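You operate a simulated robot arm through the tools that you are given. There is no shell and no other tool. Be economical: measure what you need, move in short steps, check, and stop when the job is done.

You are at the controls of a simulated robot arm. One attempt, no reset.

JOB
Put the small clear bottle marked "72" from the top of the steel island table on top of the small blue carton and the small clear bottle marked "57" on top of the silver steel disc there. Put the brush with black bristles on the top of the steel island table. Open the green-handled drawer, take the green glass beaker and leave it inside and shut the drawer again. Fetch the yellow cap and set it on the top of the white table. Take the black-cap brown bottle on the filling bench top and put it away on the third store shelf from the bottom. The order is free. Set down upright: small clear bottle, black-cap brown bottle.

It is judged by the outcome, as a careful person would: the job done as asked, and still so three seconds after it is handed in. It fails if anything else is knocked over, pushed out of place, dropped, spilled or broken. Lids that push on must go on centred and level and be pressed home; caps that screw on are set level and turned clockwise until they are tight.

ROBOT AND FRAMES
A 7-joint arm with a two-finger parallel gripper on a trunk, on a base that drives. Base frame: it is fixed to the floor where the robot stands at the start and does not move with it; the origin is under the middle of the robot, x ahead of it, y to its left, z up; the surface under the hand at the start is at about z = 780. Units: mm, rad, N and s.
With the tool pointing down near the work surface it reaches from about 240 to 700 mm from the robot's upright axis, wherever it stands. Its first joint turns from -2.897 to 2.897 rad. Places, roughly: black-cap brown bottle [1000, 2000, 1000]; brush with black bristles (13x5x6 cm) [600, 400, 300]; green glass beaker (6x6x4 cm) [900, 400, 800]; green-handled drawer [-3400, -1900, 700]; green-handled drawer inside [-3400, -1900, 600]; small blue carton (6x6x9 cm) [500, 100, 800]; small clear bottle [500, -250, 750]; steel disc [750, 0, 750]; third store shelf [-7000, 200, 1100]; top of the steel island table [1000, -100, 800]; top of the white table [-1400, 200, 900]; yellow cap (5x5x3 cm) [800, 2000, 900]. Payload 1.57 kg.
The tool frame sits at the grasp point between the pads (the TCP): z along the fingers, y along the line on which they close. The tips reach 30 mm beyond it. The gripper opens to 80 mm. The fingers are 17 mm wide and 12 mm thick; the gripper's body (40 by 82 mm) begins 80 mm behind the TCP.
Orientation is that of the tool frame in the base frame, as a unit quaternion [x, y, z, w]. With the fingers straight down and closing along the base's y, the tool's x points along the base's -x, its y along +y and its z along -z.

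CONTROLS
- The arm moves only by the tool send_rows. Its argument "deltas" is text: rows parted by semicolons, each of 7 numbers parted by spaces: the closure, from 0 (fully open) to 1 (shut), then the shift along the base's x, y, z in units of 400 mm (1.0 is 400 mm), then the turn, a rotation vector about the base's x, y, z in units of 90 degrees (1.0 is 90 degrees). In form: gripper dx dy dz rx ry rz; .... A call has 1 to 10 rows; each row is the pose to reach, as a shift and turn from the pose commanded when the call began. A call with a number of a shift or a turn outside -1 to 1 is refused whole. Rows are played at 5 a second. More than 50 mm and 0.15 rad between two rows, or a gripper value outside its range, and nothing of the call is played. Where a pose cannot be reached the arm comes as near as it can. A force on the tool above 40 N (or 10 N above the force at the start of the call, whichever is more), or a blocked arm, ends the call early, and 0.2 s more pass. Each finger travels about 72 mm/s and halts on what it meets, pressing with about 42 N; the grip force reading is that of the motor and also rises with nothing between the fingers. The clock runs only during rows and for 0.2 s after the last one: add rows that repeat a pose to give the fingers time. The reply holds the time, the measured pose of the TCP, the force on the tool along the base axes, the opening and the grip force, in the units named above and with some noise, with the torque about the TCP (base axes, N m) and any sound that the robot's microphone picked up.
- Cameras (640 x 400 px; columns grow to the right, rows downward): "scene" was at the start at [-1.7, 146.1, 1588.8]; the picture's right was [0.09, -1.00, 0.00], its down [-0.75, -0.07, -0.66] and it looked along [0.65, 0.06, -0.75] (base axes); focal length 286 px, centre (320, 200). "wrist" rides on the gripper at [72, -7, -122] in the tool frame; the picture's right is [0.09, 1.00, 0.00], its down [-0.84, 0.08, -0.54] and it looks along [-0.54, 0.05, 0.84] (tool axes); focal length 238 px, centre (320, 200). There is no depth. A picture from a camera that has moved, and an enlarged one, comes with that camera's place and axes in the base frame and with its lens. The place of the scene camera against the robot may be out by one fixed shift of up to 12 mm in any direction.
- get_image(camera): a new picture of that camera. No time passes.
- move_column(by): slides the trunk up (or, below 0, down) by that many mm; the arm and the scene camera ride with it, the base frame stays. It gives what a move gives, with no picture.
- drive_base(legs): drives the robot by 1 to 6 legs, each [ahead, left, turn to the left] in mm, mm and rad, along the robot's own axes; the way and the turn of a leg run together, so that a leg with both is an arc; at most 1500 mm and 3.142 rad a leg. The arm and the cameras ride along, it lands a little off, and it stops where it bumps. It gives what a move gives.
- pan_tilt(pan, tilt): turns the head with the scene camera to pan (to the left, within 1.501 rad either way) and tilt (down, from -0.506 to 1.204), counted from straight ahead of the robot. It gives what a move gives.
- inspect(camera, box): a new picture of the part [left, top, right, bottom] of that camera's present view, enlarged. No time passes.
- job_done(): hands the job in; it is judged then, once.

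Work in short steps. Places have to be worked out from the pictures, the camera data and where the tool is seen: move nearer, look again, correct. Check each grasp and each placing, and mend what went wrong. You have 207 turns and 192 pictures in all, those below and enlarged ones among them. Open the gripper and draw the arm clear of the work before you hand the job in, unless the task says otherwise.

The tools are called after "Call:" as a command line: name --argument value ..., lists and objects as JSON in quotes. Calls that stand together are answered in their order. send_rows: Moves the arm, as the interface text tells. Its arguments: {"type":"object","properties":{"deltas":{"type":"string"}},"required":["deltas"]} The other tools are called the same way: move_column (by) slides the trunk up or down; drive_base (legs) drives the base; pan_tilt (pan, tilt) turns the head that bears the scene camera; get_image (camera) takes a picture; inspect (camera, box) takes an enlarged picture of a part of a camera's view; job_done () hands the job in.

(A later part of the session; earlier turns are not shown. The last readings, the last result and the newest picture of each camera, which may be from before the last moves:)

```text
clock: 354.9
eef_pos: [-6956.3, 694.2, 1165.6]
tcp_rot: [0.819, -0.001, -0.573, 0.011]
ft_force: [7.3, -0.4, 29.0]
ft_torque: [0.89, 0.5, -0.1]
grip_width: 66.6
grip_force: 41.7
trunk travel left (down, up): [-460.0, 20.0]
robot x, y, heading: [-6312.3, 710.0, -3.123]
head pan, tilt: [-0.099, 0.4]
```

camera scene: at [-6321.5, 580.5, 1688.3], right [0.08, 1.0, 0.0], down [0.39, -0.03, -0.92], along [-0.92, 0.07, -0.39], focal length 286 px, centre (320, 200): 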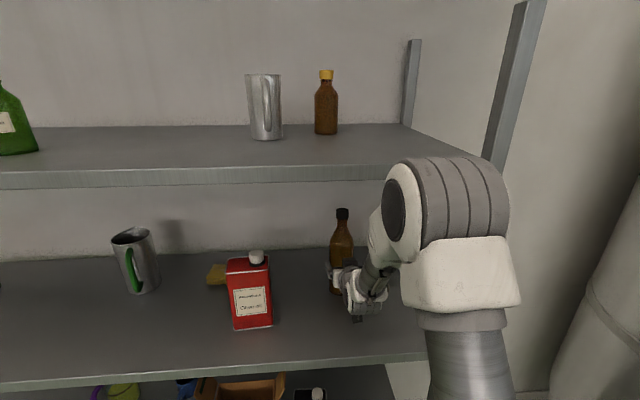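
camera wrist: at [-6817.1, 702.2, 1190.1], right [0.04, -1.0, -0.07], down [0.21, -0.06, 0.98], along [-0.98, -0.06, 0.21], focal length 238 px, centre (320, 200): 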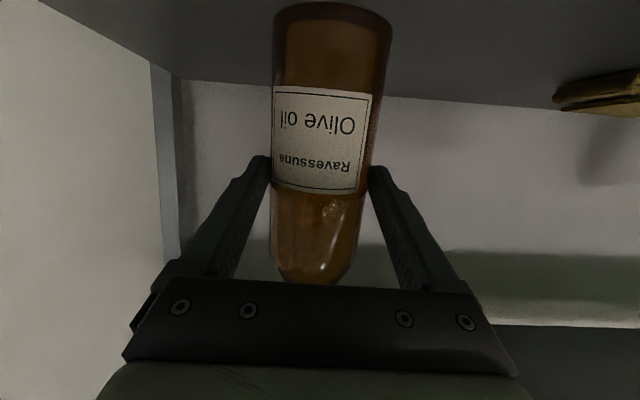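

Contact. Relax 4 mm, open, wait, then back out along the tool axis.

Call:
send_rows --deltas "1 0 0 0.01 0 0 0;0.6 0 0 0.01 0 0 0;0.2 0 0 0.01 0 0 0;0 0 0 0.01 0 0 0;0 0 0 0.01 0 0 0"

Call:
get_image --camera "wrist"

```text
clock: 356.1
eef_pos: [-6956.4, 695.1, 1163.9]
tcp_rot: [0.823, -0.001, -0.568, 0.011]
ft_force: [0.0, 0.0, 0.3]
ft_torque: [0.02, 0.02, 0.01]
grip_width: 80.1
grip_force: 0.1
trunk travel left (down, up): [-460.0, 20.0]
robot x, y, heading: [-6310.5, 707.9, -3.121]
head pan, tilt: [-0.099, 0.4]
```

```text
57 pictures are left
camera wrist: at [-6816.4, 702.2, 1139.0], right [0.04, -1.0, -0.07], down [0.21, -0.06, 0.98], along [-0.98, -0.06, 0.21], focal length 238 px, centre (320, 200)
```

wrist: 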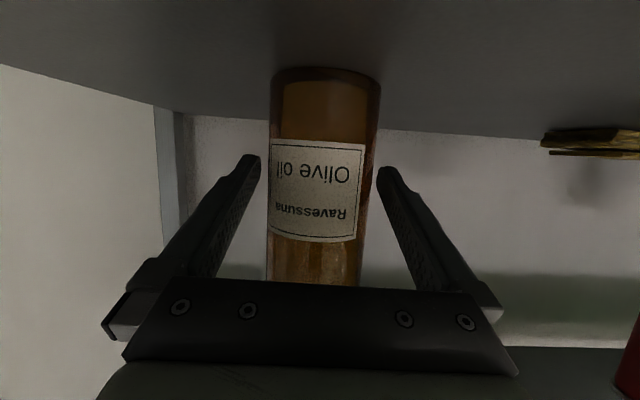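

The bottle stands upright. Withdraw.

Call:
send_rows --deltas "0 0.08 0.001 0.02 0 0 0;0 0.18 0.002 0.04 0 0 0;0 0.28 0.003 0.06 0 0 0;0 0.38 0.004 0.06 0 0 0;0 0.44 0.004 0.06 0 0 0"

Call:
get_image --camera "scene"

```text
clock: 357.2
eef_pos: [-6807.2, 697.7, 1190.2]
tcp_rot: [0.822, -0.001, -0.569, 0.011]
ft_force: [-0.3, -0.5, 0.1]
ft_torque: [0.01, 0.0, 0.0]
grip_width: 79.9
grip_force: 0.0
out of reach, approached as far as the arm can: row 4, 5
trunk travel left (down, up): [-460.0, 20.0]
robot x, y, heading: [-6309.7, 714.3, -3.122]
head pan, tilt: [-0.099, 0.4]
```

```text
56 pictures are left
camera scene: at [-6320.6, 580.6, 1688.3], right [0.08, 1.0, 0.0], down [0.39, -0.03, -0.92], along [-0.92, 0.07, -0.39], focal length 286 px, centre (320, 200)
```

scene: 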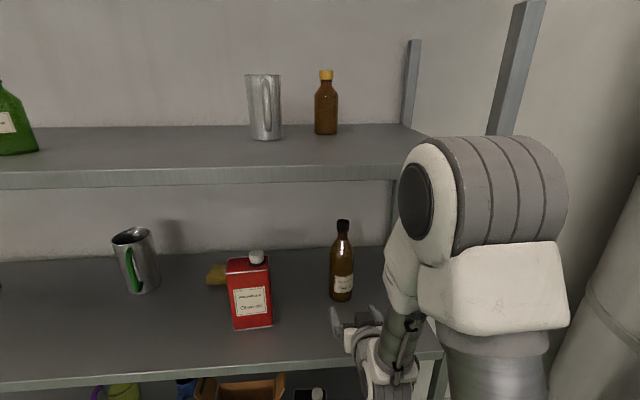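

The bottle is shelved. Now head for the green-handled drawer: back off, turn toward it and look.

Call:
drive_base --legs '[[-600, 0, 0], [0, 0, 2.29]]'

Call:
pan_tilt --pan 0.3 --tilt 0.3

Call:
get_image --camera "scene"

```text
clock: 368.9
eef_pos: [-5385.7, 344.4, 1189.6]
tcp_rot: [0.355, 0.742, -0.235, 0.518]
ft_force: [-0.6, 0.6, 0.7]
ft_torque: [-0.02, -0.01, 0.01]
grip_width: 80.4
grip_force: 0.0
trunk travel left (down, up): [-460.0, 20.0]
robot x, y, heading: [-5705.4, 723.1, -0.869]
head pan, tilt: [-0.099, 0.4]
```

```text
clock: 369.8
eef_pos: [-5385.2, 344.7, 1189.4]
tcp_rot: [0.356, 0.741, -0.236, 0.518]
ft_force: [-0.4, 0.9, 0.4]
ft_torque: [-0.03, -0.03, -0.01]
grip_width: 80.1
grip_force: 0.1
trunk travel left (down, up): [-460.0, 20.0]
robot x, y, heading: [-5712.3, 719.3, -0.871]
head pan, tilt: [0.3, 0.3]
```

```text
55 pictures are left
camera scene: at [-5575.4, 821.4, 1697.5], right [-0.54, -0.84, 0.0], down [-0.25, 0.16, -0.96], along [0.8, -0.52, -0.3], focal length 286 px, centre (320, 200)
```

scene: 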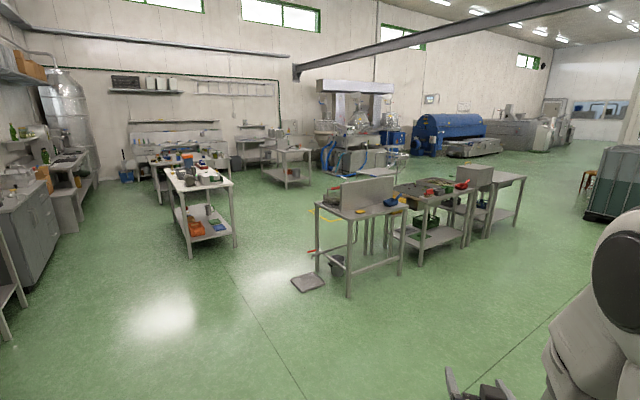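

Call:
inspect --camera "scene" --box '[290, 150, 550, 300]'

```text
2.46 times, centred on (420, 225) of scene
camera zoom: at [-5575.4, 821.4, 1697.5], right [-0.54, -0.84, 0.0], down [-0.25, 0.16, -0.96], along [0.8, -0.52, -0.3], focal length 704 px, centre (74, 138)
```

zoom: 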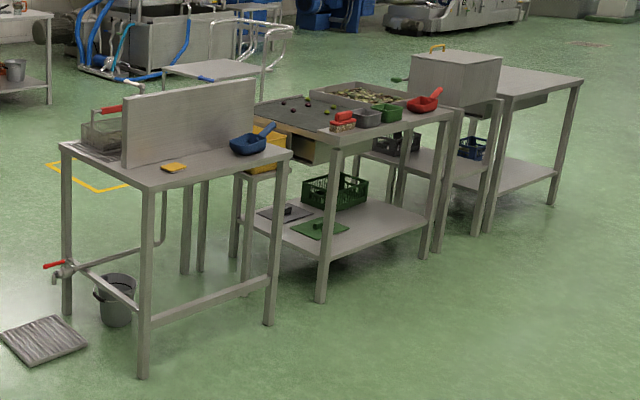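

The table with the drawer spans about x -3925…-3400, y -2320…-1475; the drawer seems to face east. Drive east then face south for a look.

Call:
drive_base --legs '[[0, 0, 0.87], [1500, 0, 0], [1400, 0, 0], [0, 0, -1.571]]'

Call:
pan_tilt --pan -0.3 --tilt 0.3

Call:
get_image --camera "scene"

```text
clock: 396.7
eef_pos: [-2845.5, 235.1, 1189.3]
tcp_rot: [0.601, 0.562, -0.407, 0.397]
ft_force: [-0.3, 0.3, -0.7]
ft_torque: [0.01, -0.01, -0.01]
grip_width: 80.0
grip_force: 0.1
trunk travel left (down, up): [-460.0, 20.0]
robot x, y, heading: [-2832.1, 729.4, -1.612]
head pan, tilt: [0.3, 0.3]
```

```text
clock: 397.7
eef_pos: [-2844.0, 235.2, 1190.0]
tcp_rot: [0.6, 0.563, -0.407, 0.397]
ft_force: [0.2, 0.4, -1.3]
ft_torque: [-0.02, 0.0, 0.03]
grip_width: 80.0
grip_force: 0.0
trunk travel left (down, up): [-460.0, 20.0]
robot x, y, heading: [-2828.7, 729.6, -1.618]
head pan, tilt: [-0.3, 0.3]
```

```text
53 pictures are left
camera scene: at [-2715.8, 716.8, 1697.6], right [-0.94, 0.34, 0.0], down [0.1, 0.28, -0.96], along [-0.32, -0.9, -0.3], focal length 286 px, centre (320, 200)
```

scene: 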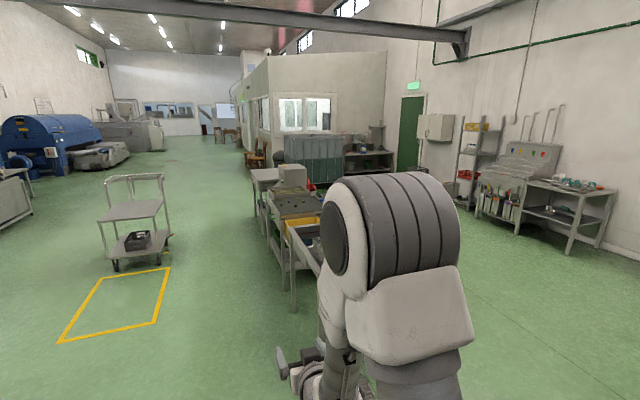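

Floor east of the tables is clear. Drive down to about (-2580,-1880) and face west toward the drawer.

Call:
drive_base --legs '[[0, 0, 0.047], [0, 250, 0], [1400, 0, 0], [1210, 0, 0], [0, 0, -1.55]]'

Call:
pan_tilt --pan 0.1 --tilt 0.7

Call:
get_image --camera "scene"

```text
clock: 422.5
eef_pos: [-3039.5, -1919.2, 1190.4]
tcp_rot: [0.822, 0.011, -0.569, 0.019]
ft_force: [-0.8, 0.5, -0.2]
ft_torque: [-0.02, 0.0, -0.02]
grip_width: 79.8
grip_force: 0.0
trunk travel left (down, up): [-460.0, 20.0]
robot x, y, heading: [-2542.5, -1886.0, -3.094]
head pan, tilt: [-0.3, 0.3]
```

```text
clock: 423.3
eef_pos: [-3039.0, -1919.1, 1189.7]
tcp_rot: [0.822, 0.011, -0.569, 0.019]
ft_force: [0.8, 0.5, -0.2]
ft_torque: [-0.01, 0.0, 0.01]
grip_width: 79.9
grip_force: 0.1
trunk travel left (down, up): [-460.0, 20.0]
robot x, y, heading: [-2542.0, -1885.8, -3.092]
head pan, tilt: [0.099, 0.7]
```

```text
52 pictures are left
camera scene: at [-2539.5, -2037.1, 1661.5], right [-0.15, 0.99, 0.0], down [0.64, 0.1, -0.77], along [-0.76, -0.11, -0.64], focal length 286 px, centre (320, 200)
```

scene: 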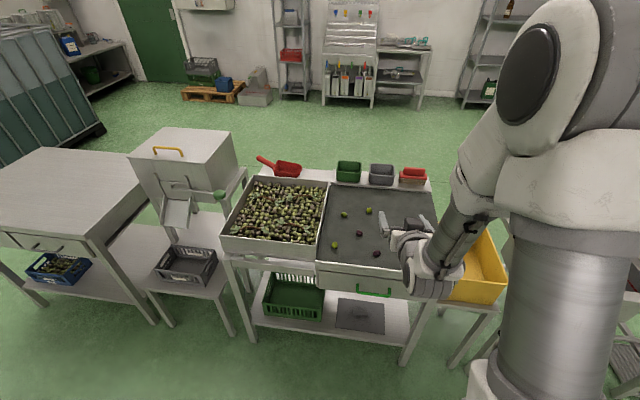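

The green handle is seen right in front. Enlarge.

Call:
inspect --camera "scene" --box '[300, 230, 460, 330]'

Call:
get_image --camera "wrist"

```text
4.00 times, centred on (380, 280) of scene
camera zoom: at [-2539.5, -2037.1, 1661.5], right [-0.15, 0.99, 0.0], down [0.64, 0.1, -0.77], along [-0.76, -0.11, -0.64], focal length 1144 px, centre (80, -120)
```

zoom: 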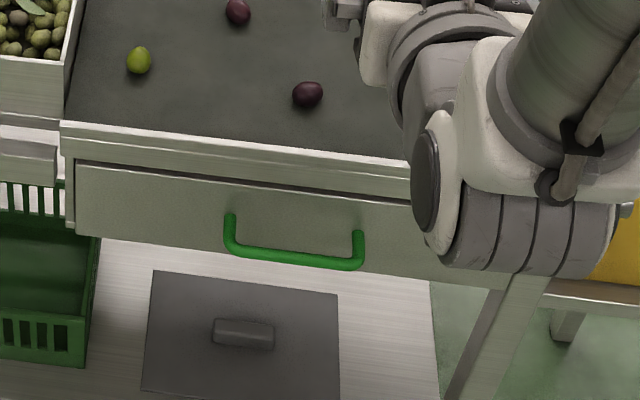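

```text
50 pictures are left
camera wrist: at [-2900.2, -1906.2, 1164.1], right [0.07, -0.99, -0.07], down [0.21, -0.05, 0.98], along [-0.97, -0.09, 0.21], focal length 238 px, centre (320, 200)
```

wrist: 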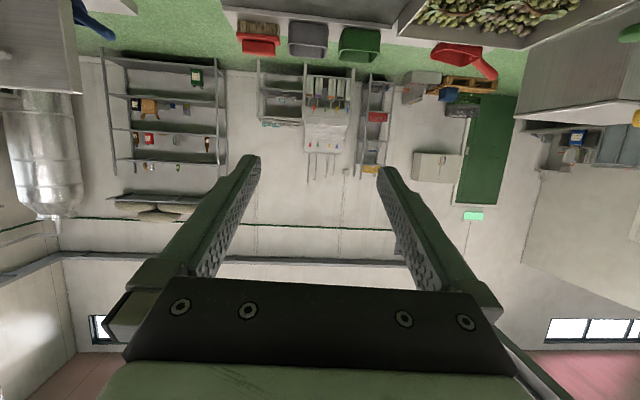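

Handle bar centre ≈(-3150,-1919,690), horizontal along y. Lower the trunk and roll the gripper ~85° so the fingers close vertically on the bar.

Call:
move_column --by -380

Call:
send_rows --deltas "0 0.01 0 -0.01 0.0883 0.0042 0.0331;0 0.02 0 -0.02 0.1766 0.0083 0.0662;0 0.03 0 -0.03 0.2649 0.0125 0.0993;0 0.04 0 -0.04 0.3532 0.0166 0.1324;0 0.04 0 -0.05 0.4415 0.0208 0.1655;0 0.04 0 -0.06 0.5298 0.0249 0.1986;0 0.04 0 -0.07 0.6181 0.0291 0.2317;0 0.04 0 -0.08 0.7064 0.0332 0.2648;0 0.04 0 -0.09 0.7947 0.0374 0.2979;0 0.04 0 -0.1 0.883 0.0415 0.331"

Call:
get_image --camera "wrist"

Call:
get_image --camera "scene"

```text
clock: 427.0
eef_pos: [-3038.3, -1917.3, 809.8]
tcp_rot: [0.822, 0.011, -0.569, 0.019]
ft_force: [-0.9, 0.1, 0.0]
ft_torque: [-0.01, -0.01, -0.01]
grip_width: 80.2
grip_force: 0.0
trunk travel left (down, up): [-80.0, 400.0]
robot x, y, heading: [-2542.8, -1888.8, -3.092]
head pan, tilt: [0.099, 0.7]
```

```text
clock: 429.2
eef_pos: [-3033.7, -1918.4, 768.1]
tcp_rot: [0.598, 0.564, -0.432, -0.372]
ft_force: [0.1, -0.3, -0.9]
ft_torque: [-0.01, -0.01, 0.06]
grip_width: 79.8
grip_force: 0.1
out of reach, approached as far as the arm can: row 1, 2, 3, 4, 5, 6, 7, 8, 9, 10
trunk travel left (down, up): [-80.0, 400.0]
robot x, y, heading: [-2543.5, -1888.2, -3.094]
head pan, tilt: [0.099, 0.7]
```

```text
49 pictures are left
camera wrist: at [-2923.2, -1841.1, 809.1], right [0.35, 0.0, -0.94], down [0.54, -0.82, 0.2], along [-0.76, -0.58, -0.29], focal length 238 px, centre (320, 200)
```

wrist: 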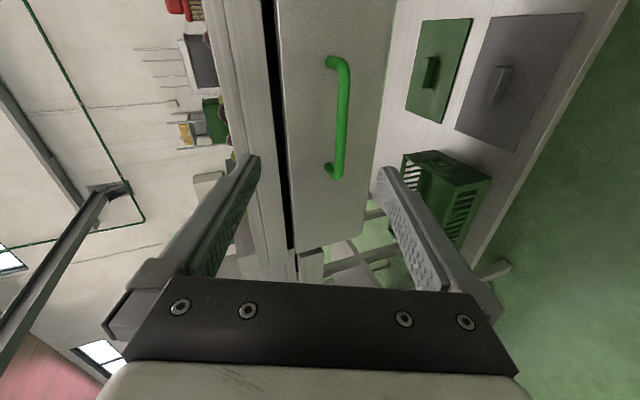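

```text
48 pictures are left
camera scene: at [-2539.5, -2037.2, 1281.5], right [-0.15, 0.99, 0.0], down [0.64, 0.1, -0.76], along [-0.76, -0.11, -0.64], focal length 286 px, centre (320, 200)
```

scene: 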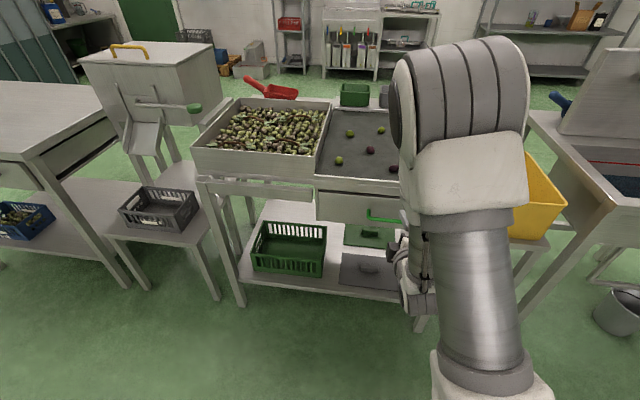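

Bar triangulates to (-3150,-1915,700). Move to a pre-grasp point on its axis with the gripper half open.

Call:
send_rows --deltas "0.2 -0.02 0.01 -0.04 0 0 0;0.4 -0.05 0.018 -0.08 0 0 0;0.4 -0.05 0.018 -0.08 0 0 0"

Call:
get_image --camera "wrist"

```text
clock: 430.0
eef_pos: [-3053.3, -1912.0, 736.0]
tcp_rot: [0.599, 0.563, -0.432, -0.37]
ft_force: [0.2, -0.1, -0.7]
ft_torque: [0.01, -0.02, 0.03]
grip_width: 48.2
grip_force: 0.0
trunk travel left (down, up): [-80.0, 400.0]
robot x, y, heading: [-2544.3, -1888.1, -3.092]
head pan, tilt: [0.099, 0.7]
```

```text
47 pictures are left
camera wrist: at [-2942.6, -1835.0, 776.8], right [0.35, 0.0, -0.94], down [0.54, -0.82, 0.2], along [-0.76, -0.58, -0.29], focal length 238 px, centre (320, 200)
```

wrist: 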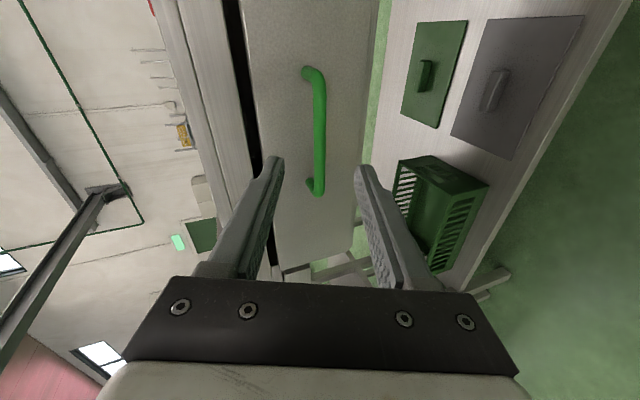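

Bar is centred between the fingers. Advance along the tool axis and close.

Call:
send_rows --deltas "0.4 -0.07 0.005 -0.026 0 0 0;0.4 -0.14 0.005 -0.052 0 0 0;0.4 -0.2 0.005 -0.075 0 0 0;0.4 -0.21 0.005 -0.079 0 0 0;1 -0.21 0.005 -0.079 0 0 0;1 -0.21 0.005 -0.079 0 0 0;1 -0.21 0.005 -0.079 0 0 0;1 -0.21 0.005 -0.079 0 0 0"

Call:
get_image --camera "wrist"

```text
clock: 431.8
eef_pos: [-3137.6, -1910.6, 703.8]
tcp_rot: [0.6, 0.563, -0.432, -0.371]
ft_force: [-1.4, 1.6, 2.3]
ft_torque: [0.53, 0.05, 0.21]
grip_width: 13.3
grip_force: 29.9
trunk travel left (down, up): [-80.0, 400.0]
robot x, y, heading: [-2545.2, -1887.7, -3.094]
head pan, tilt: [0.099, 0.7]
```

```text
46 pictures are left
camera wrist: at [-3026.8, -1833.2, 745.2], right [0.35, 0.0, -0.94], down [0.54, -0.82, 0.2], along [-0.76, -0.58, -0.29], focal length 238 px, centre (320, 200)
```

wrist: 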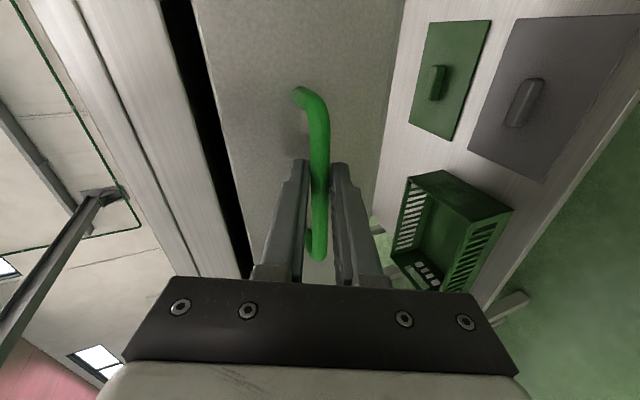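

Handle gripped (13 mm). Pull the drawer open by driving straight back 250 mm.

Call:
drive_base --legs '[[-250, 12, 0]]'

Call:
get_image --camera "scene"

```text
clock: 434.0
eef_pos: [-2891.8, -1910.8, 704.6]
tcp_rot: [0.599, 0.564, -0.432, -0.37]
ft_force: [0.3, 19.7, 3.4]
ft_torque: [0.68, 0.04, -0.28]
grip_width: 13.3
grip_force: 30.1
trunk travel left (down, up): [-80.0, 400.0]
robot x, y, heading: [-2298.6, -1887.3, -3.086]
head pan, tilt: [0.099, 0.7]
```

```text
45 pictures are left
camera scene: at [-2292.9, -2035.3, 1281.6], right [-0.15, 0.99, 0.0], down [0.64, 0.1, -0.77], along [-0.76, -0.12, -0.64], focal length 286 px, centre (320, 200)
```

scene: 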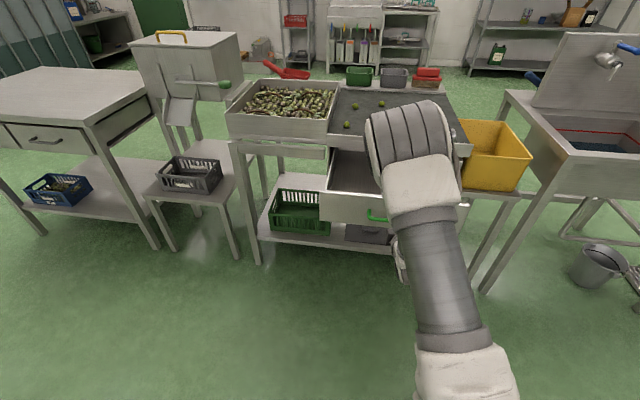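

Drawer is open ~246 mm. Release the handle and back away.

Call:
send_rows --deltas "0.5 0 0 0 0 0 0;0.3 0 0 0 0 0 0;0.3 0 0 0 0 0 0;0.3 0.1 0.004 0.038 0 0 0;0.3 0.2 0.008 0.076 0 0 0;0.3 0.2 0.008 0.16 0 0 0"

Call:
drive_base --legs '[[-250, 0, 0]]'

Call:
move_column --by 380

Call:
send_rows --deltas "0 0 0 0 -0.0413 -0.0508 -0.0631;0 0 0 0 -0.0826 -0.1016 -0.1262;0 0 0 0 -0.1239 -0.1524 -0.1893;0 0 0 0 -0.1652 -0.2032 -0.2524;0 0 0 0 -0.2065 -0.254 -0.3155;0 0 0 0 -0.2478 -0.3048 -0.3786;0 0 0 0 -0.2891 -0.3556 -0.4417;0 0 0 0 -0.3304 -0.4064 -0.5048;0 0 0 0 -0.3717 -0.4572 -0.5679;0 0 0 0 -0.413 -0.508 -0.631"

```text
clock: 435.4
eef_pos: [-2812.6, -1908.2, 768.4]
tcp_rot: [0.599, 0.564, -0.431, -0.371]
ft_force: [0.0, -0.3, -0.3]
ft_torque: [-0.02, 0.0, 0.01]
grip_width: 55.8
grip_force: 0.0
trunk travel left (down, up): [-80.0, 400.0]
robot x, y, heading: [-2294.9, -1882.7, -3.083]
head pan, tilt: [0.099, 0.7]
```

```text
clock: 437.7
eef_pos: [-2562.0, -1893.5, 767.2]
tcp_rot: [0.598, 0.564, -0.433, -0.371]
ft_force: [-0.5, -0.5, 0.6]
ft_torque: [0.0, 0.0, -0.02]
grip_width: 56.0
grip_force: 0.0
trunk travel left (down, up): [-80.0, 400.0]
robot x, y, heading: [-2045.0, -1873.0, -3.084]
head pan, tilt: [0.099, 0.7]
```

```text
clock: 441.3
eef_pos: [-2561.9, -1894.0, 1148.8]
tcp_rot: [0.599, 0.563, -0.432, -0.37]
ft_force: [-0.5, 1.4, -0.8]
ft_torque: [0.04, 0.02, -0.01]
grip_width: 56.2
grip_force: 0.0
trunk travel left (down, up): [-460.0, 20.0]
robot x, y, heading: [-2043.4, -1871.0, -3.088]
head pan, tilt: [0.099, 0.7]
```

```text
clock: 443.5
eef_pos: [-2560.6, -1892.1, 1147.9]
tcp_rot: [0.977, 0.16, -0.106, -0.092]
ft_force: [-0.4, -0.6, -1.3]
ft_torque: [0.0, 0.0, 0.01]
grip_width: 80.0
grip_force: 0.1
trunk travel left (down, up): [-460.0, 20.0]
robot x, y, heading: [-2047.3, -1874.5, -3.083]
head pan, tilt: [0.099, 0.7]
```

Finish the rotation to vertical and retract.

Call:
send_rows --deltas "0 0.08 0 0 -0.038 -0.047 -0.058;0 0.16 0 -0.05 -0.076 -0.094 -0.116;0 0.24 0 -0.1 -0.113 -0.14 -0.173;0 0.3 0 -0.15 -0.113 -0.14 -0.173"

Call:
pan_tilt --pan 1.4 --tilt 0.35

Call:
get_image --camera "scene"

```text
clock: 444.5
eef_pos: [-2440.5, -1893.5, 1088.1]
tcp_rot: [1.0, 0.028, 0.0, -0.001]
ft_force: [0.1, -0.1, 0.4]
ft_torque: [-0.03, 0.01, 0.0]
grip_width: 80.0
grip_force: 0.1
trunk travel left (down, up): [-460.0, 20.0]
robot x, y, heading: [-2047.7, -1873.6, -3.083]
head pan, tilt: [0.099, 0.7]
```

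```text
clock: 446.0
eef_pos: [-2441.3, -1893.7, 1088.3]
tcp_rot: [1.0, 0.027, 0.0, -0.001]
ft_force: [0.3, 0.3, -0.5]
ft_torque: [-0.03, -0.05, 0.01]
grip_width: 79.9
grip_force: 0.1
trunk travel left (down, up): [-460.0, 20.0]
robot x, y, heading: [-2045.5, -1872.2, -3.09]
head pan, tilt: [1.4, 0.351]
```

```text
44 pictures are left
camera scene: at [-1969.6, -2101.7, 1692.8], right [-0.99, 0.12, 0.0], down [0.04, 0.34, -0.94], along [-0.11, -0.93, -0.34], focal length 286 px, centre (320, 200)
```

scene: 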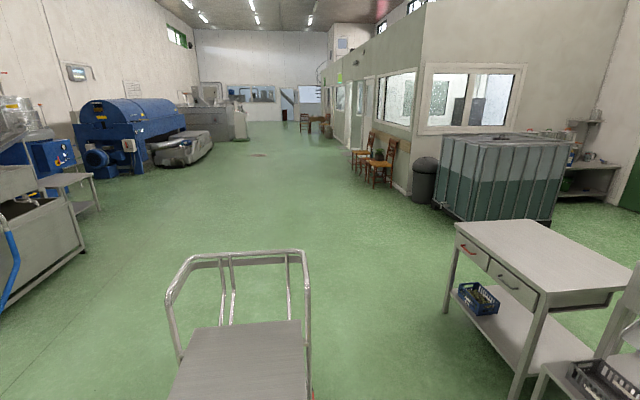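

Return the known way: west a bit, north to the y≈1100 aisle, then east.

Call:
drive_base --legs '[[550, 0, 0], [0, 0, -1.622], [1490, 0, 0], [1480, 0, 0], [0, 0, -1.571]]'

```text
clock: 479.4
eef_pos: [-2218.8, 1078.5, 1087.1]
tcp_rot: [0.01, 1.0, -0.001, 0.0]
ft_force: [0.0, 0.1, 0.2]
ft_torque: [-0.04, 0.0, 0.01]
grip_width: 80.0
grip_force: 0.1
trunk travel left (down, up): [-460.0, 20.0]
robot x, y, heading: [-2609.5, 1086.3, -0.012]
head pan, tilt: [1.4, 0.351]
```

Call:
drive_base --legs '[[0, 0, 0.015], [1500, 0, 0], [1400, 0, 0], [590, 0, 0], [0, 0, -1.571]]'

Call:
pan_tilt --pan 0.0 --tilt 0.8

Call:
get_image --camera "scene"

Call:
get_image --camera "wrist"

```text
clock: 508.0
eef_pos: [901.7, 650.4, 1087.6]
tcp_rot: [0.716, 0.698, -0.001, -0.001]
ft_force: [0.4, 0.4, 0.6]
ft_torque: [0.02, 0.0, 0.01]
grip_width: 80.1
grip_force: 0.1
trunk travel left (down, up): [-460.0, 20.0]
robot x, y, heading: [916.9, 1042.7, -1.598]
head pan, tilt: [1.4, 0.351]
```

```text
clock: 509.5
eef_pos: [903.0, 648.3, 1087.5]
tcp_rot: [0.716, 0.698, -0.001, -0.001]
ft_force: [-0.2, 0.7, 1.0]
ft_torque: [-0.02, -0.04, 0.0]
grip_width: 80.1
grip_force: 0.1
trunk travel left (down, up): [-460.0, 20.0]
robot x, y, heading: [914.2, 1042.2, -1.595]
head pan, tilt: [0.0, 0.799]
```

```text
43 pictures are left
camera scene: at [1055.1, 1038.5, 1653.2], right [-1.0, 0.03, 0.0], down [0.02, 0.72, -0.7], along [-0.02, -0.7, -0.72], focal length 286 px, centre (320, 200)
```

scene: 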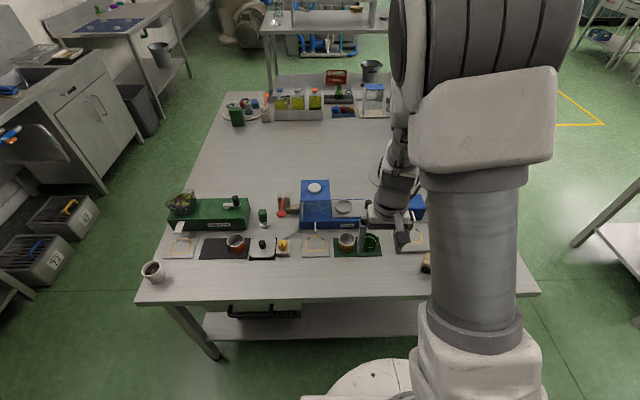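

```text
42 pictures are left
camera wrist: at [898.1, 721.6, 1208.9], right [1.0, 0.07, 0.0], down [0.06, -0.84, 0.54], along [0.03, -0.54, -0.84], focal length 238 px, centre (320, 200)
```

wrist: 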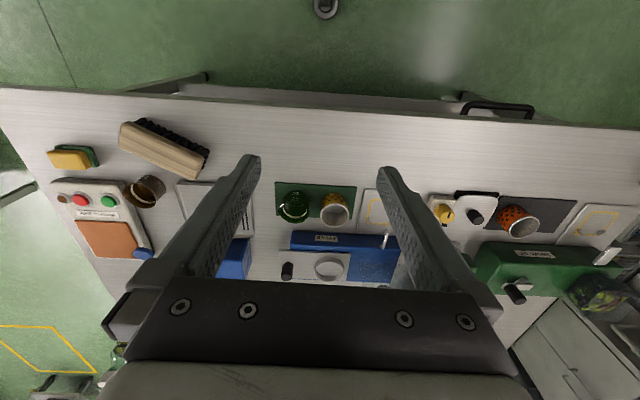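

Everything on the island still stands. Beaker ≈(866,438), with the spotted cup 80 mm beside it; use a 45° yaw so both fingers have room. Approach for a closer look.

Call:
send_rows --deltas "0 -0.015 -0.06 -0.05 0 0 0.08;0 -0.03 -0.12 -0.1 0 0 0.16;0 -0.045 -0.18 -0.15 0 0 0.24;0 -0.06 -0.24 -0.2 0 0 0.32;0 -0.075 -0.3 -0.25 0 0 0.4;0 -0.09 -0.34 -0.29 0 0 0.48;0 -0.0925 -0.36 -0.3 0 0 0.52;0 -0.0925 -0.36 -0.3 0 0 0.52"

Call:
get_image --camera "wrist"

```text
clock: 511.3
eef_pos: [868.2, 506.4, 966.9]
tcp_rot: [0.381, 0.925, 0.0, 0.0]
ft_force: [-0.3, -0.1, -0.1]
ft_torque: [-0.02, 0.0, -0.03]
grip_width: 79.8
grip_force: 0.1
trunk travel left (down, up): [-460.0, 20.0]
robot x, y, heading: [912.3, 1041.2, -1.597]
head pan, tilt: [0.0, 0.799]
```

```text
41 pictures are left
camera wrist: at [811.6, 551.8, 1088.0], right [0.63, 0.77, 0.0], down [0.65, -0.53, 0.54], along [0.42, -0.34, -0.84], focal length 238 px, centre (320, 200)
```

wrist: 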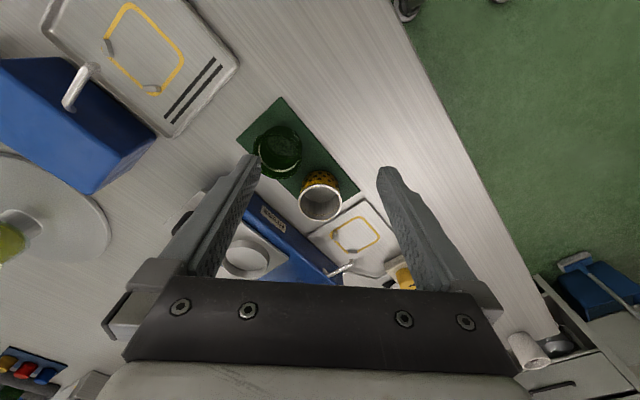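

Call:
inspect --camera "wrist" --box '[220, 90, 360, 230]'

```text
2.86 times, centred on (290, 160) of wrist
camera zoom: at [811.6, 551.8, 1088.0], right [0.63, 0.77, 0.0], down [0.65, -0.53, 0.54], along [0.42, -0.34, -0.84], focal length 681 px, centre (406, 314)
```

zoom: 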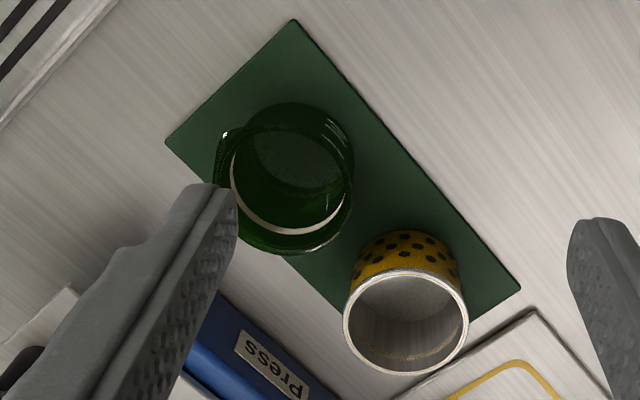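

Beaker centre (864,446). Move above, descend with fingers either side, and grip.

Call:
send_rows --deltas "0 -0.005 -0.08 0 0 0 0;0 -0.01 -0.15 0 0 0 0;0 -0.01 -0.15 -0.11 0 0 0;0 -0.01 -0.15 -0.22 0 0 0;0 -0.01 -0.15 -0.32 0 0 0;0 -0.01 -0.15 -0.37 0 0 0;0 -0.01 -0.15 -0.37 0 0 0"

Call:
get_image --camera "wrist"

```text
clock: 512.9
eef_pos: [863.6, 445.8, 820.1]
tcp_rot: [0.381, 0.925, -0.002, 0.0]
ft_force: [0.1, 0.3, 0.1]
ft_torque: [0.01, 0.01, 0.05]
grip_width: 80.0
grip_force: 0.0
trunk travel left (down, up): [-460.0, 20.0]
robot x, y, heading: [911.9, 1044.5, -1.597]
head pan, tilt: [0.0, 0.799]
```

```text
39 pictures are left
camera wrist: at [807.7, 491.6, 940.0], right [0.64, 0.77, 0.0], down [0.65, -0.53, 0.54], along [0.42, -0.35, -0.84], focal length 238 px, centre (320, 200)
```

wrist: 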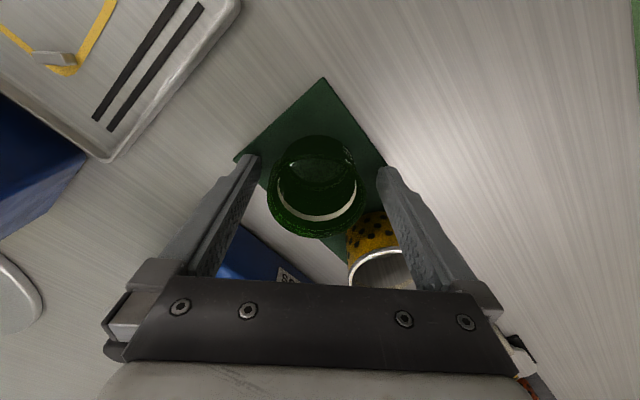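

Well centred. Close and lift.

Call:
send_rows --deltas "0.5 0 0 0 0 0 0;1 0 0 0 0 0 0;1 0 0 0 0 0 0;1 0 0 0 0 0 0;1 0 0 0.06 0 0 0;1 0 0 0.16 0 0 0;1 0 0 0.28 0 0 0;1 0 0 0.4 0 0 0;1 0 0 0.5 0 0 0"

Call:
get_image --camera "wrist"

```text
clock: 514.9
eef_pos: [861.0, 445.1, 1020.7]
tcp_rot: [0.38, 0.925, -0.001, -0.001]
ft_force: [-0.2, -0.6, -0.4]
ft_torque: [0.0, -0.01, -0.03]
grip_width: 54.6
grip_force: 41.9
trunk travel left (down, up): [-460.0, 20.0]
robot x, y, heading: [914.3, 1044.9, -1.594]
head pan, tilt: [0.0, 0.799]
```

```text
38 pictures are left
camera wrist: at [805.5, 491.3, 1141.4], right [0.64, 0.77, 0.0], down [0.65, -0.53, 0.54], along [0.42, -0.34, -0.84], focal length 238 px, centre (320, 200)
```

wrist: 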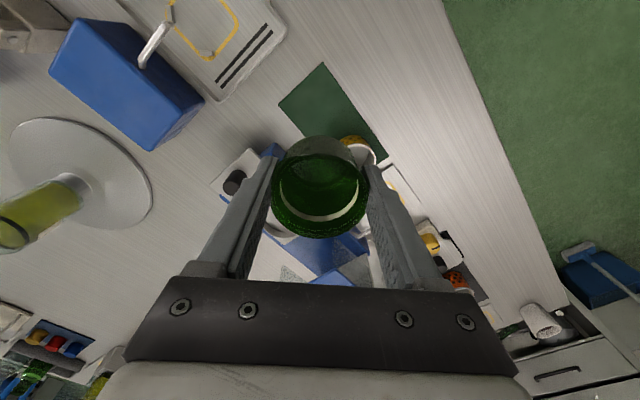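

Beaker held (54.6 mm). Retract, un-yaw, and drive back toward the drawer.

Call:
send_rows --deltas "1 0.01 0.08 0.02 0 0 -0.075;1 0.03 0.16 0.05 0 0 -0.15;1 0.05 0.25 0.08 0 0 -0.225;1 0.07 0.34 0.1 0 0 -0.3;1 0.09 0.43 0.1 0 0 -0.375;1 0.09 0.52 0.1 0 0 -0.45;1 0.09 0.6 0.1 0 0 -0.52"

Call:
drive_base --legs '[[0, 50, 0], [0, 0, -1.547], [1500, 0, 0], [1450, 0, 0], [470, 0, 0], [0, 0, 1.571]]'

```text
clock: 516.5
eef_pos: [899.1, 687.4, 1060.0]
tcp_rot: [0.718, 0.696, -0.001, -0.001]
ft_force: [0.1, 0.2, -1.1]
ft_torque: [-0.02, 0.03, 0.0]
grip_width: 54.8
grip_force: 41.8
trunk travel left (down, up): [-460.0, 20.0]
robot x, y, heading: [912.9, 1045.1, -1.596]
head pan, tilt: [0.0, 0.799]
```

```text
clock: 549.4
eef_pos: [-2430.5, 725.3, 1060.2]
tcp_rot: [0.722, 0.692, 0.0, -0.001]
ft_force: [0.3, 0.1, -1.1]
ft_torque: [0.0, 0.0, -0.01]
grip_width: 54.8
grip_force: 41.9
trunk travel left (down, up): [-460.0, 20.0]
robot x, y, heading: [-2408.5, 1078.9, -1.614]
head pan, tilt: [0.0, 0.799]
```

Call:
drive_base --legs '[[0, -80, 0], [1490, 0, 0], [1480, 0, 0], [0, 0, -1.525]]'

Call:
pan_tilt --pan 0.1 --tilt 0.75

Call:
get_image --camera "scene"

Call:
get_image --camera "wrist"

```text
clock: 574.6
eef_pos: [-3021.9, -1888.5, 1059.7]
tcp_rot: [1.0, -0.006, 0.0, -0.001]
ft_force: [0.1, -0.8, -0.1]
ft_torque: [0.0, -0.01, 0.01]
grip_width: 54.9
grip_force: 41.9
trunk travel left (down, up): [-460.0, 20.0]
robot x, y, heading: [-2666.2, -1898.4, 3.131]
head pan, tilt: [0.0, 0.799]
```

```text
clock: 575.3
eef_pos: [-3022.4, -1887.9, 1060.8]
tcp_rot: [1.0, -0.006, 0.0, -0.001]
ft_force: [0.1, -0.4, -0.5]
ft_torque: [0.0, 0.0, 0.0]
grip_width: 54.8
grip_force: 41.9
trunk travel left (down, up): [-460.0, 20.0]
robot x, y, heading: [-2665.8, -1899.5, 3.129]
head pan, tilt: [0.099, 0.75]
```

```text
37 pictures are left
camera scene: at [-2668.4, -2047.4, 1657.2], right [-0.09, 1.0, 0.0], down [0.68, 0.06, -0.73], along [-0.73, -0.06, -0.68], focal length 286 px, centre (320, 200)
```

scene: 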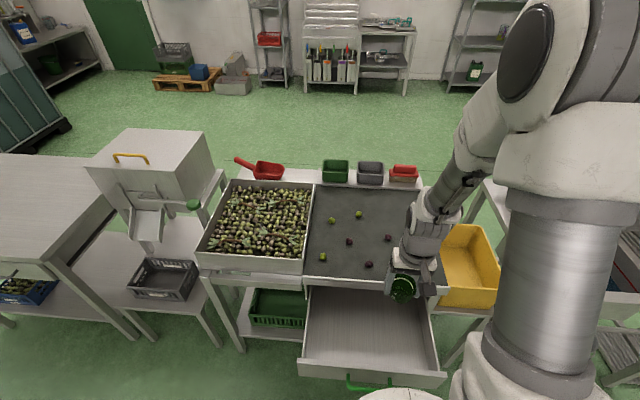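

```text
36 pictures are left
camera wrist: at [-2950.6, -1883.1, 1181.5], right [0.08, -1.0, 0.0], down [-0.84, -0.07, 0.54], along [-0.54, -0.04, -0.84], focal length 238 px, centre (320, 200)
```

wrist: 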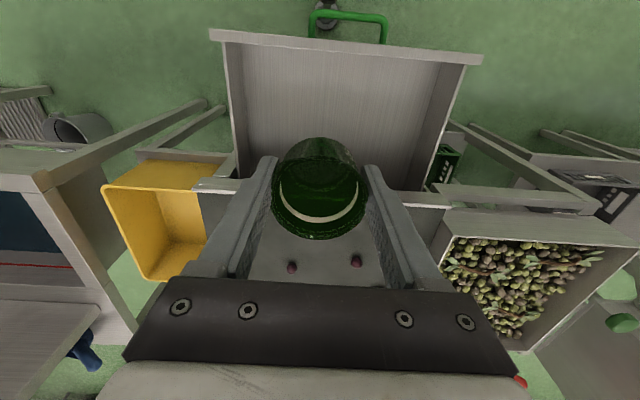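

The drawer interior is x -2950…-3150, y -2133…-1730. Back up 130 for room, then bring the beaker over the middle (-3045,-1930).

Call:
drive_base --legs '[[-130, 0, 0]]'

Call:
send_rows --deltas "1 -0.1 -0.03 -0.05 0 0 0;1 -0.2 -0.06 -0.1 0 0 0;1 -0.3 -0.09 -0.15 0 0 0;1 -0.375 -0.11 -0.2 0 0 0;1 -0.375 -0.11 -0.2 0 0 0"

Call:
move_column --by -230

Call:
get_image --camera "wrist"

```text
clock: 576.8
eef_pos: [-2889.7, -1889.9, 1060.9]
tcp_rot: [1.0, -0.007, 0.0, -0.001]
ft_force: [0.4, 0.1, -0.2]
ft_torque: [0.0, 0.01, 0.0]
grip_width: 54.5
grip_force: 41.6
trunk travel left (down, up): [-460.0, 20.0]
robot x, y, heading: [-2533.9, -1902.6, 3.13]
head pan, tilt: [0.099, 0.75]
```

```text
clock: 578.0
eef_pos: [-3041.1, -1934.3, 977.9]
tcp_rot: [1.0, -0.008, 0.001, -0.001]
ft_force: [-0.1, -0.5, -0.5]
ft_torque: [0.01, -0.02, -0.04]
grip_width: 55.1
grip_force: 41.9
trunk travel left (down, up): [-460.0, 20.0]
robot x, y, heading: [-2534.9, -1902.6, 3.131]
head pan, tilt: [0.099, 0.75]
```

```text
clock: 580.4
eef_pos: [-3041.4, -1933.3, 747.1]
tcp_rot: [1.0, -0.007, 0.0, -0.001]
ft_force: [0.6, -0.2, 0.1]
ft_torque: [0.03, -0.04, 0.0]
grip_width: 55.0
grip_force: 41.8
trunk travel left (down, up): [-230.0, 250.0]
robot x, y, heading: [-2535.8, -1903.2, 3.128]
head pan, tilt: [0.099, 0.75]
```

```text
35 pictures are left
camera wrist: at [-2969.1, -1928.4, 869.5], right [0.08, -1.0, 0.0], down [-0.84, -0.07, 0.54], along [-0.54, -0.04, -0.84], focal length 238 px, centre (320, 200)
```

wrist: 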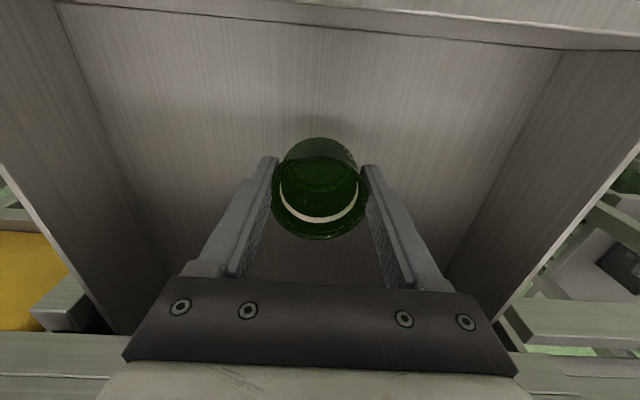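

The beaker is over the drawer interior. Lower with contact sensing.

Call:
send_rows --deltas "1 0 0 -0.03 0 0 0;1 0 0 -0.06 0 0 0;1 0 0 -0.08 0 0 0;1 0 0 -0.1 0 0 0;1 0 0 -0.115 0 0 0;1 0 0 -0.13 0 0 0;1 0 0 -0.145 0 0 0;1 0 0 -0.16 0 0 0;1 0 0 -0.175 0 0 0"

Call:
get_image --camera "wrist"

```text
clock: 582.4
eef_pos: [-3042.7, -1934.0, 682.1]
tcp_rot: [1.0, -0.008, -0.003, -0.001]
ft_force: [-1.5, -0.8, 25.7]
ft_torque: [0.04, -0.1, 0.0]
grip_width: 55.2
grip_force: 42.0
trunk travel left (down, up): [-230.0, 250.0]
robot x, y, heading: [-2535.2, -1895.5, 3.133]
head pan, tilt: [0.099, 0.75]
```

```text
34 pictures are left
camera wrist: at [-2970.1, -1928.4, 801.8], right [0.08, -1.0, 0.0], down [-0.83, -0.07, 0.55], along [-0.55, -0.04, -0.84], focal length 238 px, centre (320, 200)
```

wrist: 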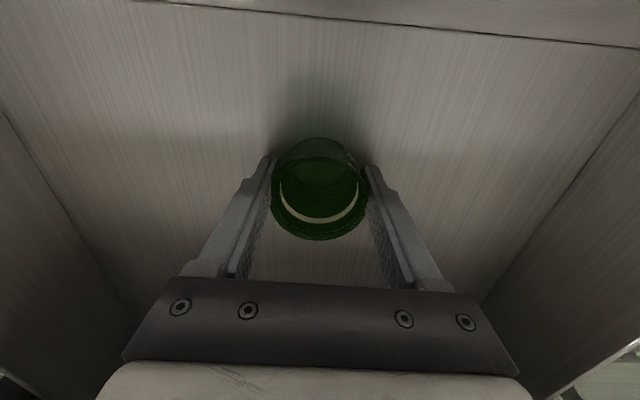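

Contact with the drawer floor. Relax, open, and rise straight out.

Call:
send_rows --deltas "1 0 0 0.012 0 0 0;0.5 0 0 0.012 0 0 0;0 0 0 0.012 0 0 0;0 0 0 0.012 0 0 0;0 0 0 0.05 0 0 0;0 0 0 0.12 0 0 0;0 0 0 0.22 0 0 0;0 0 0 0.32 0 0 0;0 0 0 0.42 0 0 0;0 0.05 0 0.5 0 0 0"

Call:
get_image --camera "wrist"

```text
clock: 584.6
eef_pos: [-3020.5, -1932.5, 878.4]
tcp_rot: [1.0, -0.005, 0.002, 0.0]
ft_force: [0.1, 0.1, -0.7]
ft_torque: [-0.01, -0.02, 0.01]
grip_width: 80.1
grip_force: 0.0
trunk travel left (down, up): [-230.0, 250.0]
robot x, y, heading: [-2533.3, -1900.4, 3.131]
head pan, tilt: [0.099, 0.75]
```

```text
33 pictures are left
camera wrist: at [-2948.9, -1926.8, 999.4], right [0.08, -1.0, 0.0], down [-0.84, -0.07, 0.54], along [-0.54, -0.04, -0.84], focal length 238 px, centre (320, 200)
```

wrist: 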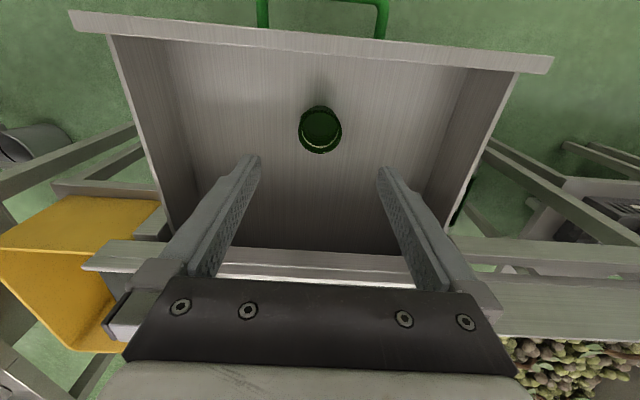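

Beaker sits in the drawer. Now withdraw, close the fingers and tilt the tool to push the drawer front.

Call:
send_rows --deltas "0.3 0.06 0 0.02 0 0 0;0.6 0.12 0 0.04 0 0.08 0;1 0.18 0 0.04 0 0.16 0;1 0.24 0 0.04 0 0.25 0;1 0.3 0 0.04 0 0.34 0;1 0.36 0 0.02 0 0.43 0;1 0.42 0 0 0 0.52 0;1 0.48 0 0 0 0.61 0;1 0.52 0 0 0 0.7 0;1 0.52 0 0 0 0.778 0"

Call:
get_image --camera "wrist"

```text
clock: 587.0
eef_pos: [-2891.2, -2038.5, 808.5]
tcp_rot: [0.769, -0.069, -0.629, 0.092]
ft_force: [-0.5, -0.3, 0.4]
ft_torque: [0.0, 0.01, 0.0]
grip_width: 0.0
grip_force: 21.5
out of reach, approached as far as the arm can: row 5, 6, 7, 8, 9, 10
trunk travel left (down, up): [-230.0, 250.0]
robot x, y, heading: [-2530.9, -1899.3, 3.132]
head pan, tilt: [0.099, 0.75]
stopped in row 10: the arm was blocked; the commanded pose is now the measured one
```

```text
32 pictures are left
camera wrist: at [-2758.3, -2040.6, 759.4], right [0.03, -0.99, 0.14], down [0.36, 0.14, 0.92], along [-0.93, 0.02, 0.37], focal length 238 px, centre (320, 200)
```

wrist: 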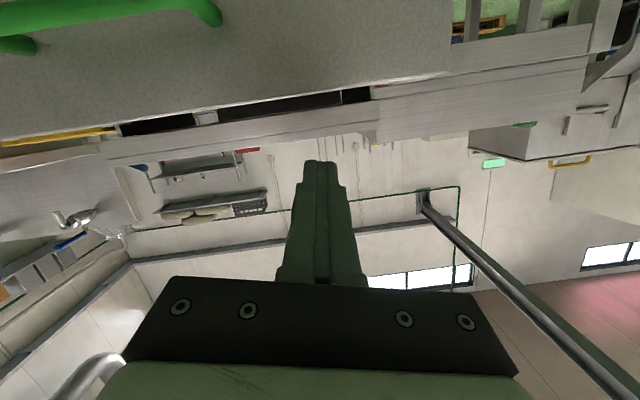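

Too folded there. Back the robot off 250 mm, then extend the arm into the pushing posture.

Call:
drive_base --legs '[[-250, 0, 0]]'

Call:
send_rows --deltas "1 -0.08 0.04 0 0.029 -0.019 0.001;1 -0.16 0.09 -0.03 0.059 -0.038 0.002;1 -0.24 0.14 -0.06 0.088 -0.057 0.003;1 -0.32 0.19 -0.1 0.117 -0.075 0.004;1 -0.38 0.23 -0.14 0.1468 -0.0943 0.005;1 -0.4 0.26 -0.175 0.1468 -0.0943 0.005;1 -0.4 0.26 -0.175 0.1468 -0.0943 0.005"

Call:
get_image --camera "wrist"

Call:
get_image --camera "scene"

```text
clock: 589.3
eef_pos: [-2644.8, -2042.3, 806.6]
tcp_rot: [0.769, -0.069, -0.629, 0.092]
ft_force: [-0.3, -0.1, 0.7]
ft_torque: [-0.02, -0.02, -0.01]
grip_width: 0.0
grip_force: 21.0
trunk travel left (down, up): [-230.0, 250.0]
robot x, y, heading: [-2282.7, -1901.4, 3.128]
head pan, tilt: [0.099, 0.75]
```

```text
clock: 590.9
eef_pos: [-2802.7, -1938.8, 736.5]
tcp_rot: [0.819, 0.001, -0.573, 0.001]
ft_force: [-1.2, -0.3, 0.5]
ft_torque: [-0.01, -0.02, 0.01]
grip_width: 0.0
grip_force: 20.7
trunk travel left (down, up): [-230.0, 250.0]
robot x, y, heading: [-2285.8, -1901.3, 3.134]
head pan, tilt: [0.099, 0.75]
```

```text
31 pictures are left
camera wrist: at [-2664.8, -1931.2, 710.4], right [0.03, -1.0, -0.09], down [0.22, -0.08, 0.97], along [-0.97, -0.05, 0.22], focal length 238 px, centre (320, 200)
```

wrist: 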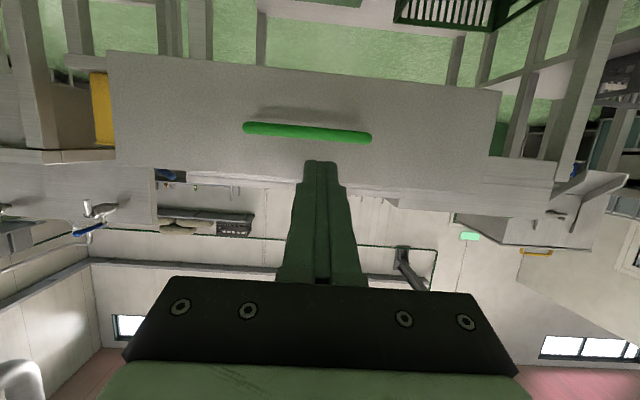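

```text
30 pictures are left
camera scene: at [-2288.5, -2051.8, 1427.2], right [-0.09, 1.0, 0.0], down [0.68, 0.06, -0.73], along [-0.73, -0.06, -0.68], focal length 286 px, centre (320, 200)
```

scene: 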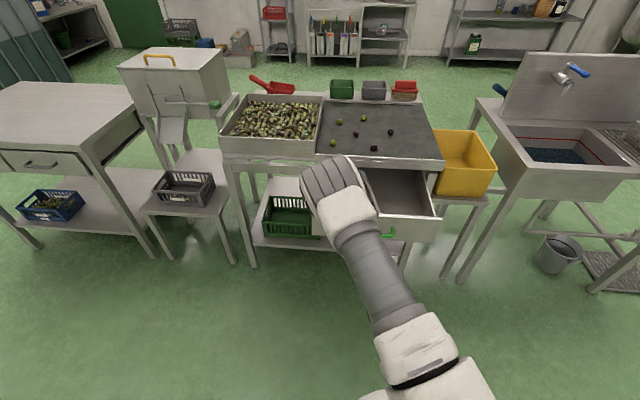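

Fingertips face the panel above the handle. Push by driving 330 ahead slowly.

Call:
drive_base --legs '[[110, 0, 0], [215, 0, 0]]'

Call:
get_image --camera "wrist"

```text
clock: 593.8
eef_pos: [-3125.8, -1938.0, 738.3]
tcp_rot: [0.819, 0.003, -0.573, 0.003]
ft_force: [-0.1, 0.0, -0.5]
ft_torque: [0.01, 0.02, -0.01]
grip_width: 0.2
grip_force: 20.6
trunk travel left (down, up): [-230.0, 250.0]
robot x, y, heading: [-2609.0, -1899.5, 3.138]
head pan, tilt: [0.099, 0.75]
```

```text
29 pictures are left
camera wrist: at [-2987.3, -1929.6, 710.6], right [0.04, -1.0, -0.09], down [0.22, -0.08, 0.97], along [-0.97, -0.06, 0.22], focal length 238 px, centre (320, 200)
```

wrist: 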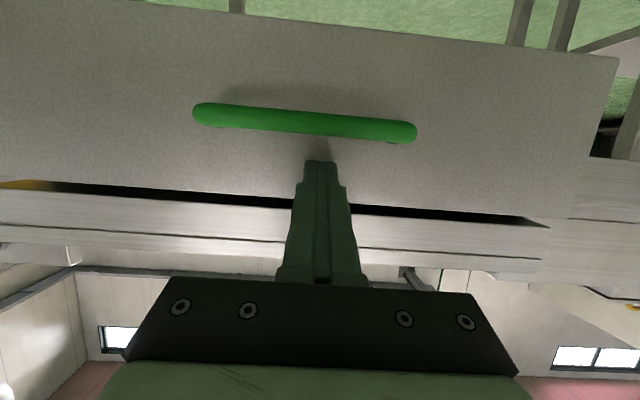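

Nearly closed. Push the last stretch with the arm until resistance.

Call:
send_rows --deltas "1 -0.02 0 0 0 0 0;1 -0.04 0 0 0 0 0;1 -0.06 0 0 0 0 0;1 -0.075 0 0 0 0 0;1 -0.085 0 0 0 0 0;1 -0.095 0 0 0 0 0;1 -0.105 0 0 0 0 0;1 -0.115 0 0 0 0 0"

Call:
get_image --camera "wrist"

```text
clock: 595.0
eef_pos: [-3153.4, -1936.6, 735.7]
tcp_rot: [0.822, 0.003, -0.57, 0.002]
ft_force: [11.0, 0.8, 4.5]
ft_torque: [0.02, 0.17, -0.01]
grip_width: 0.0
grip_force: 21.3
trunk travel left (down, up): [-230.0, 250.0]
robot x, y, heading: [-2610.3, -1900.4, 3.136]
head pan, tilt: [0.099, 0.75]
stopped in row 5: the force on the tool passed its limit at 46 N (the readings are from after the stop); the commanded pose is now the measured one
```

```text
28 pictures are left
camera wrist: at [-3014.5, -1928.7, 710.2], right [0.04, -1.0, -0.09], down [0.22, -0.08, 0.97], along [-0.98, -0.06, 0.21], focal length 238 px, centre (320, 200)
```

wrist: 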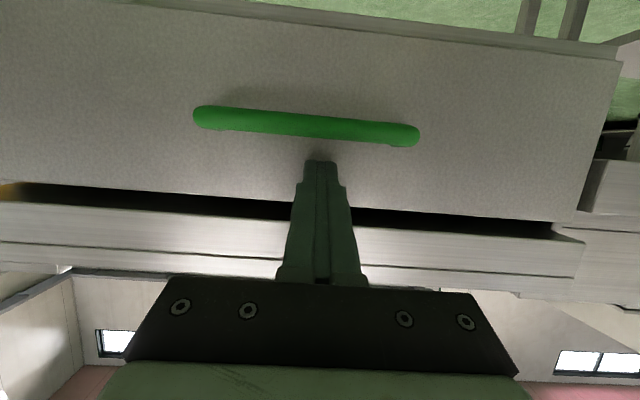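

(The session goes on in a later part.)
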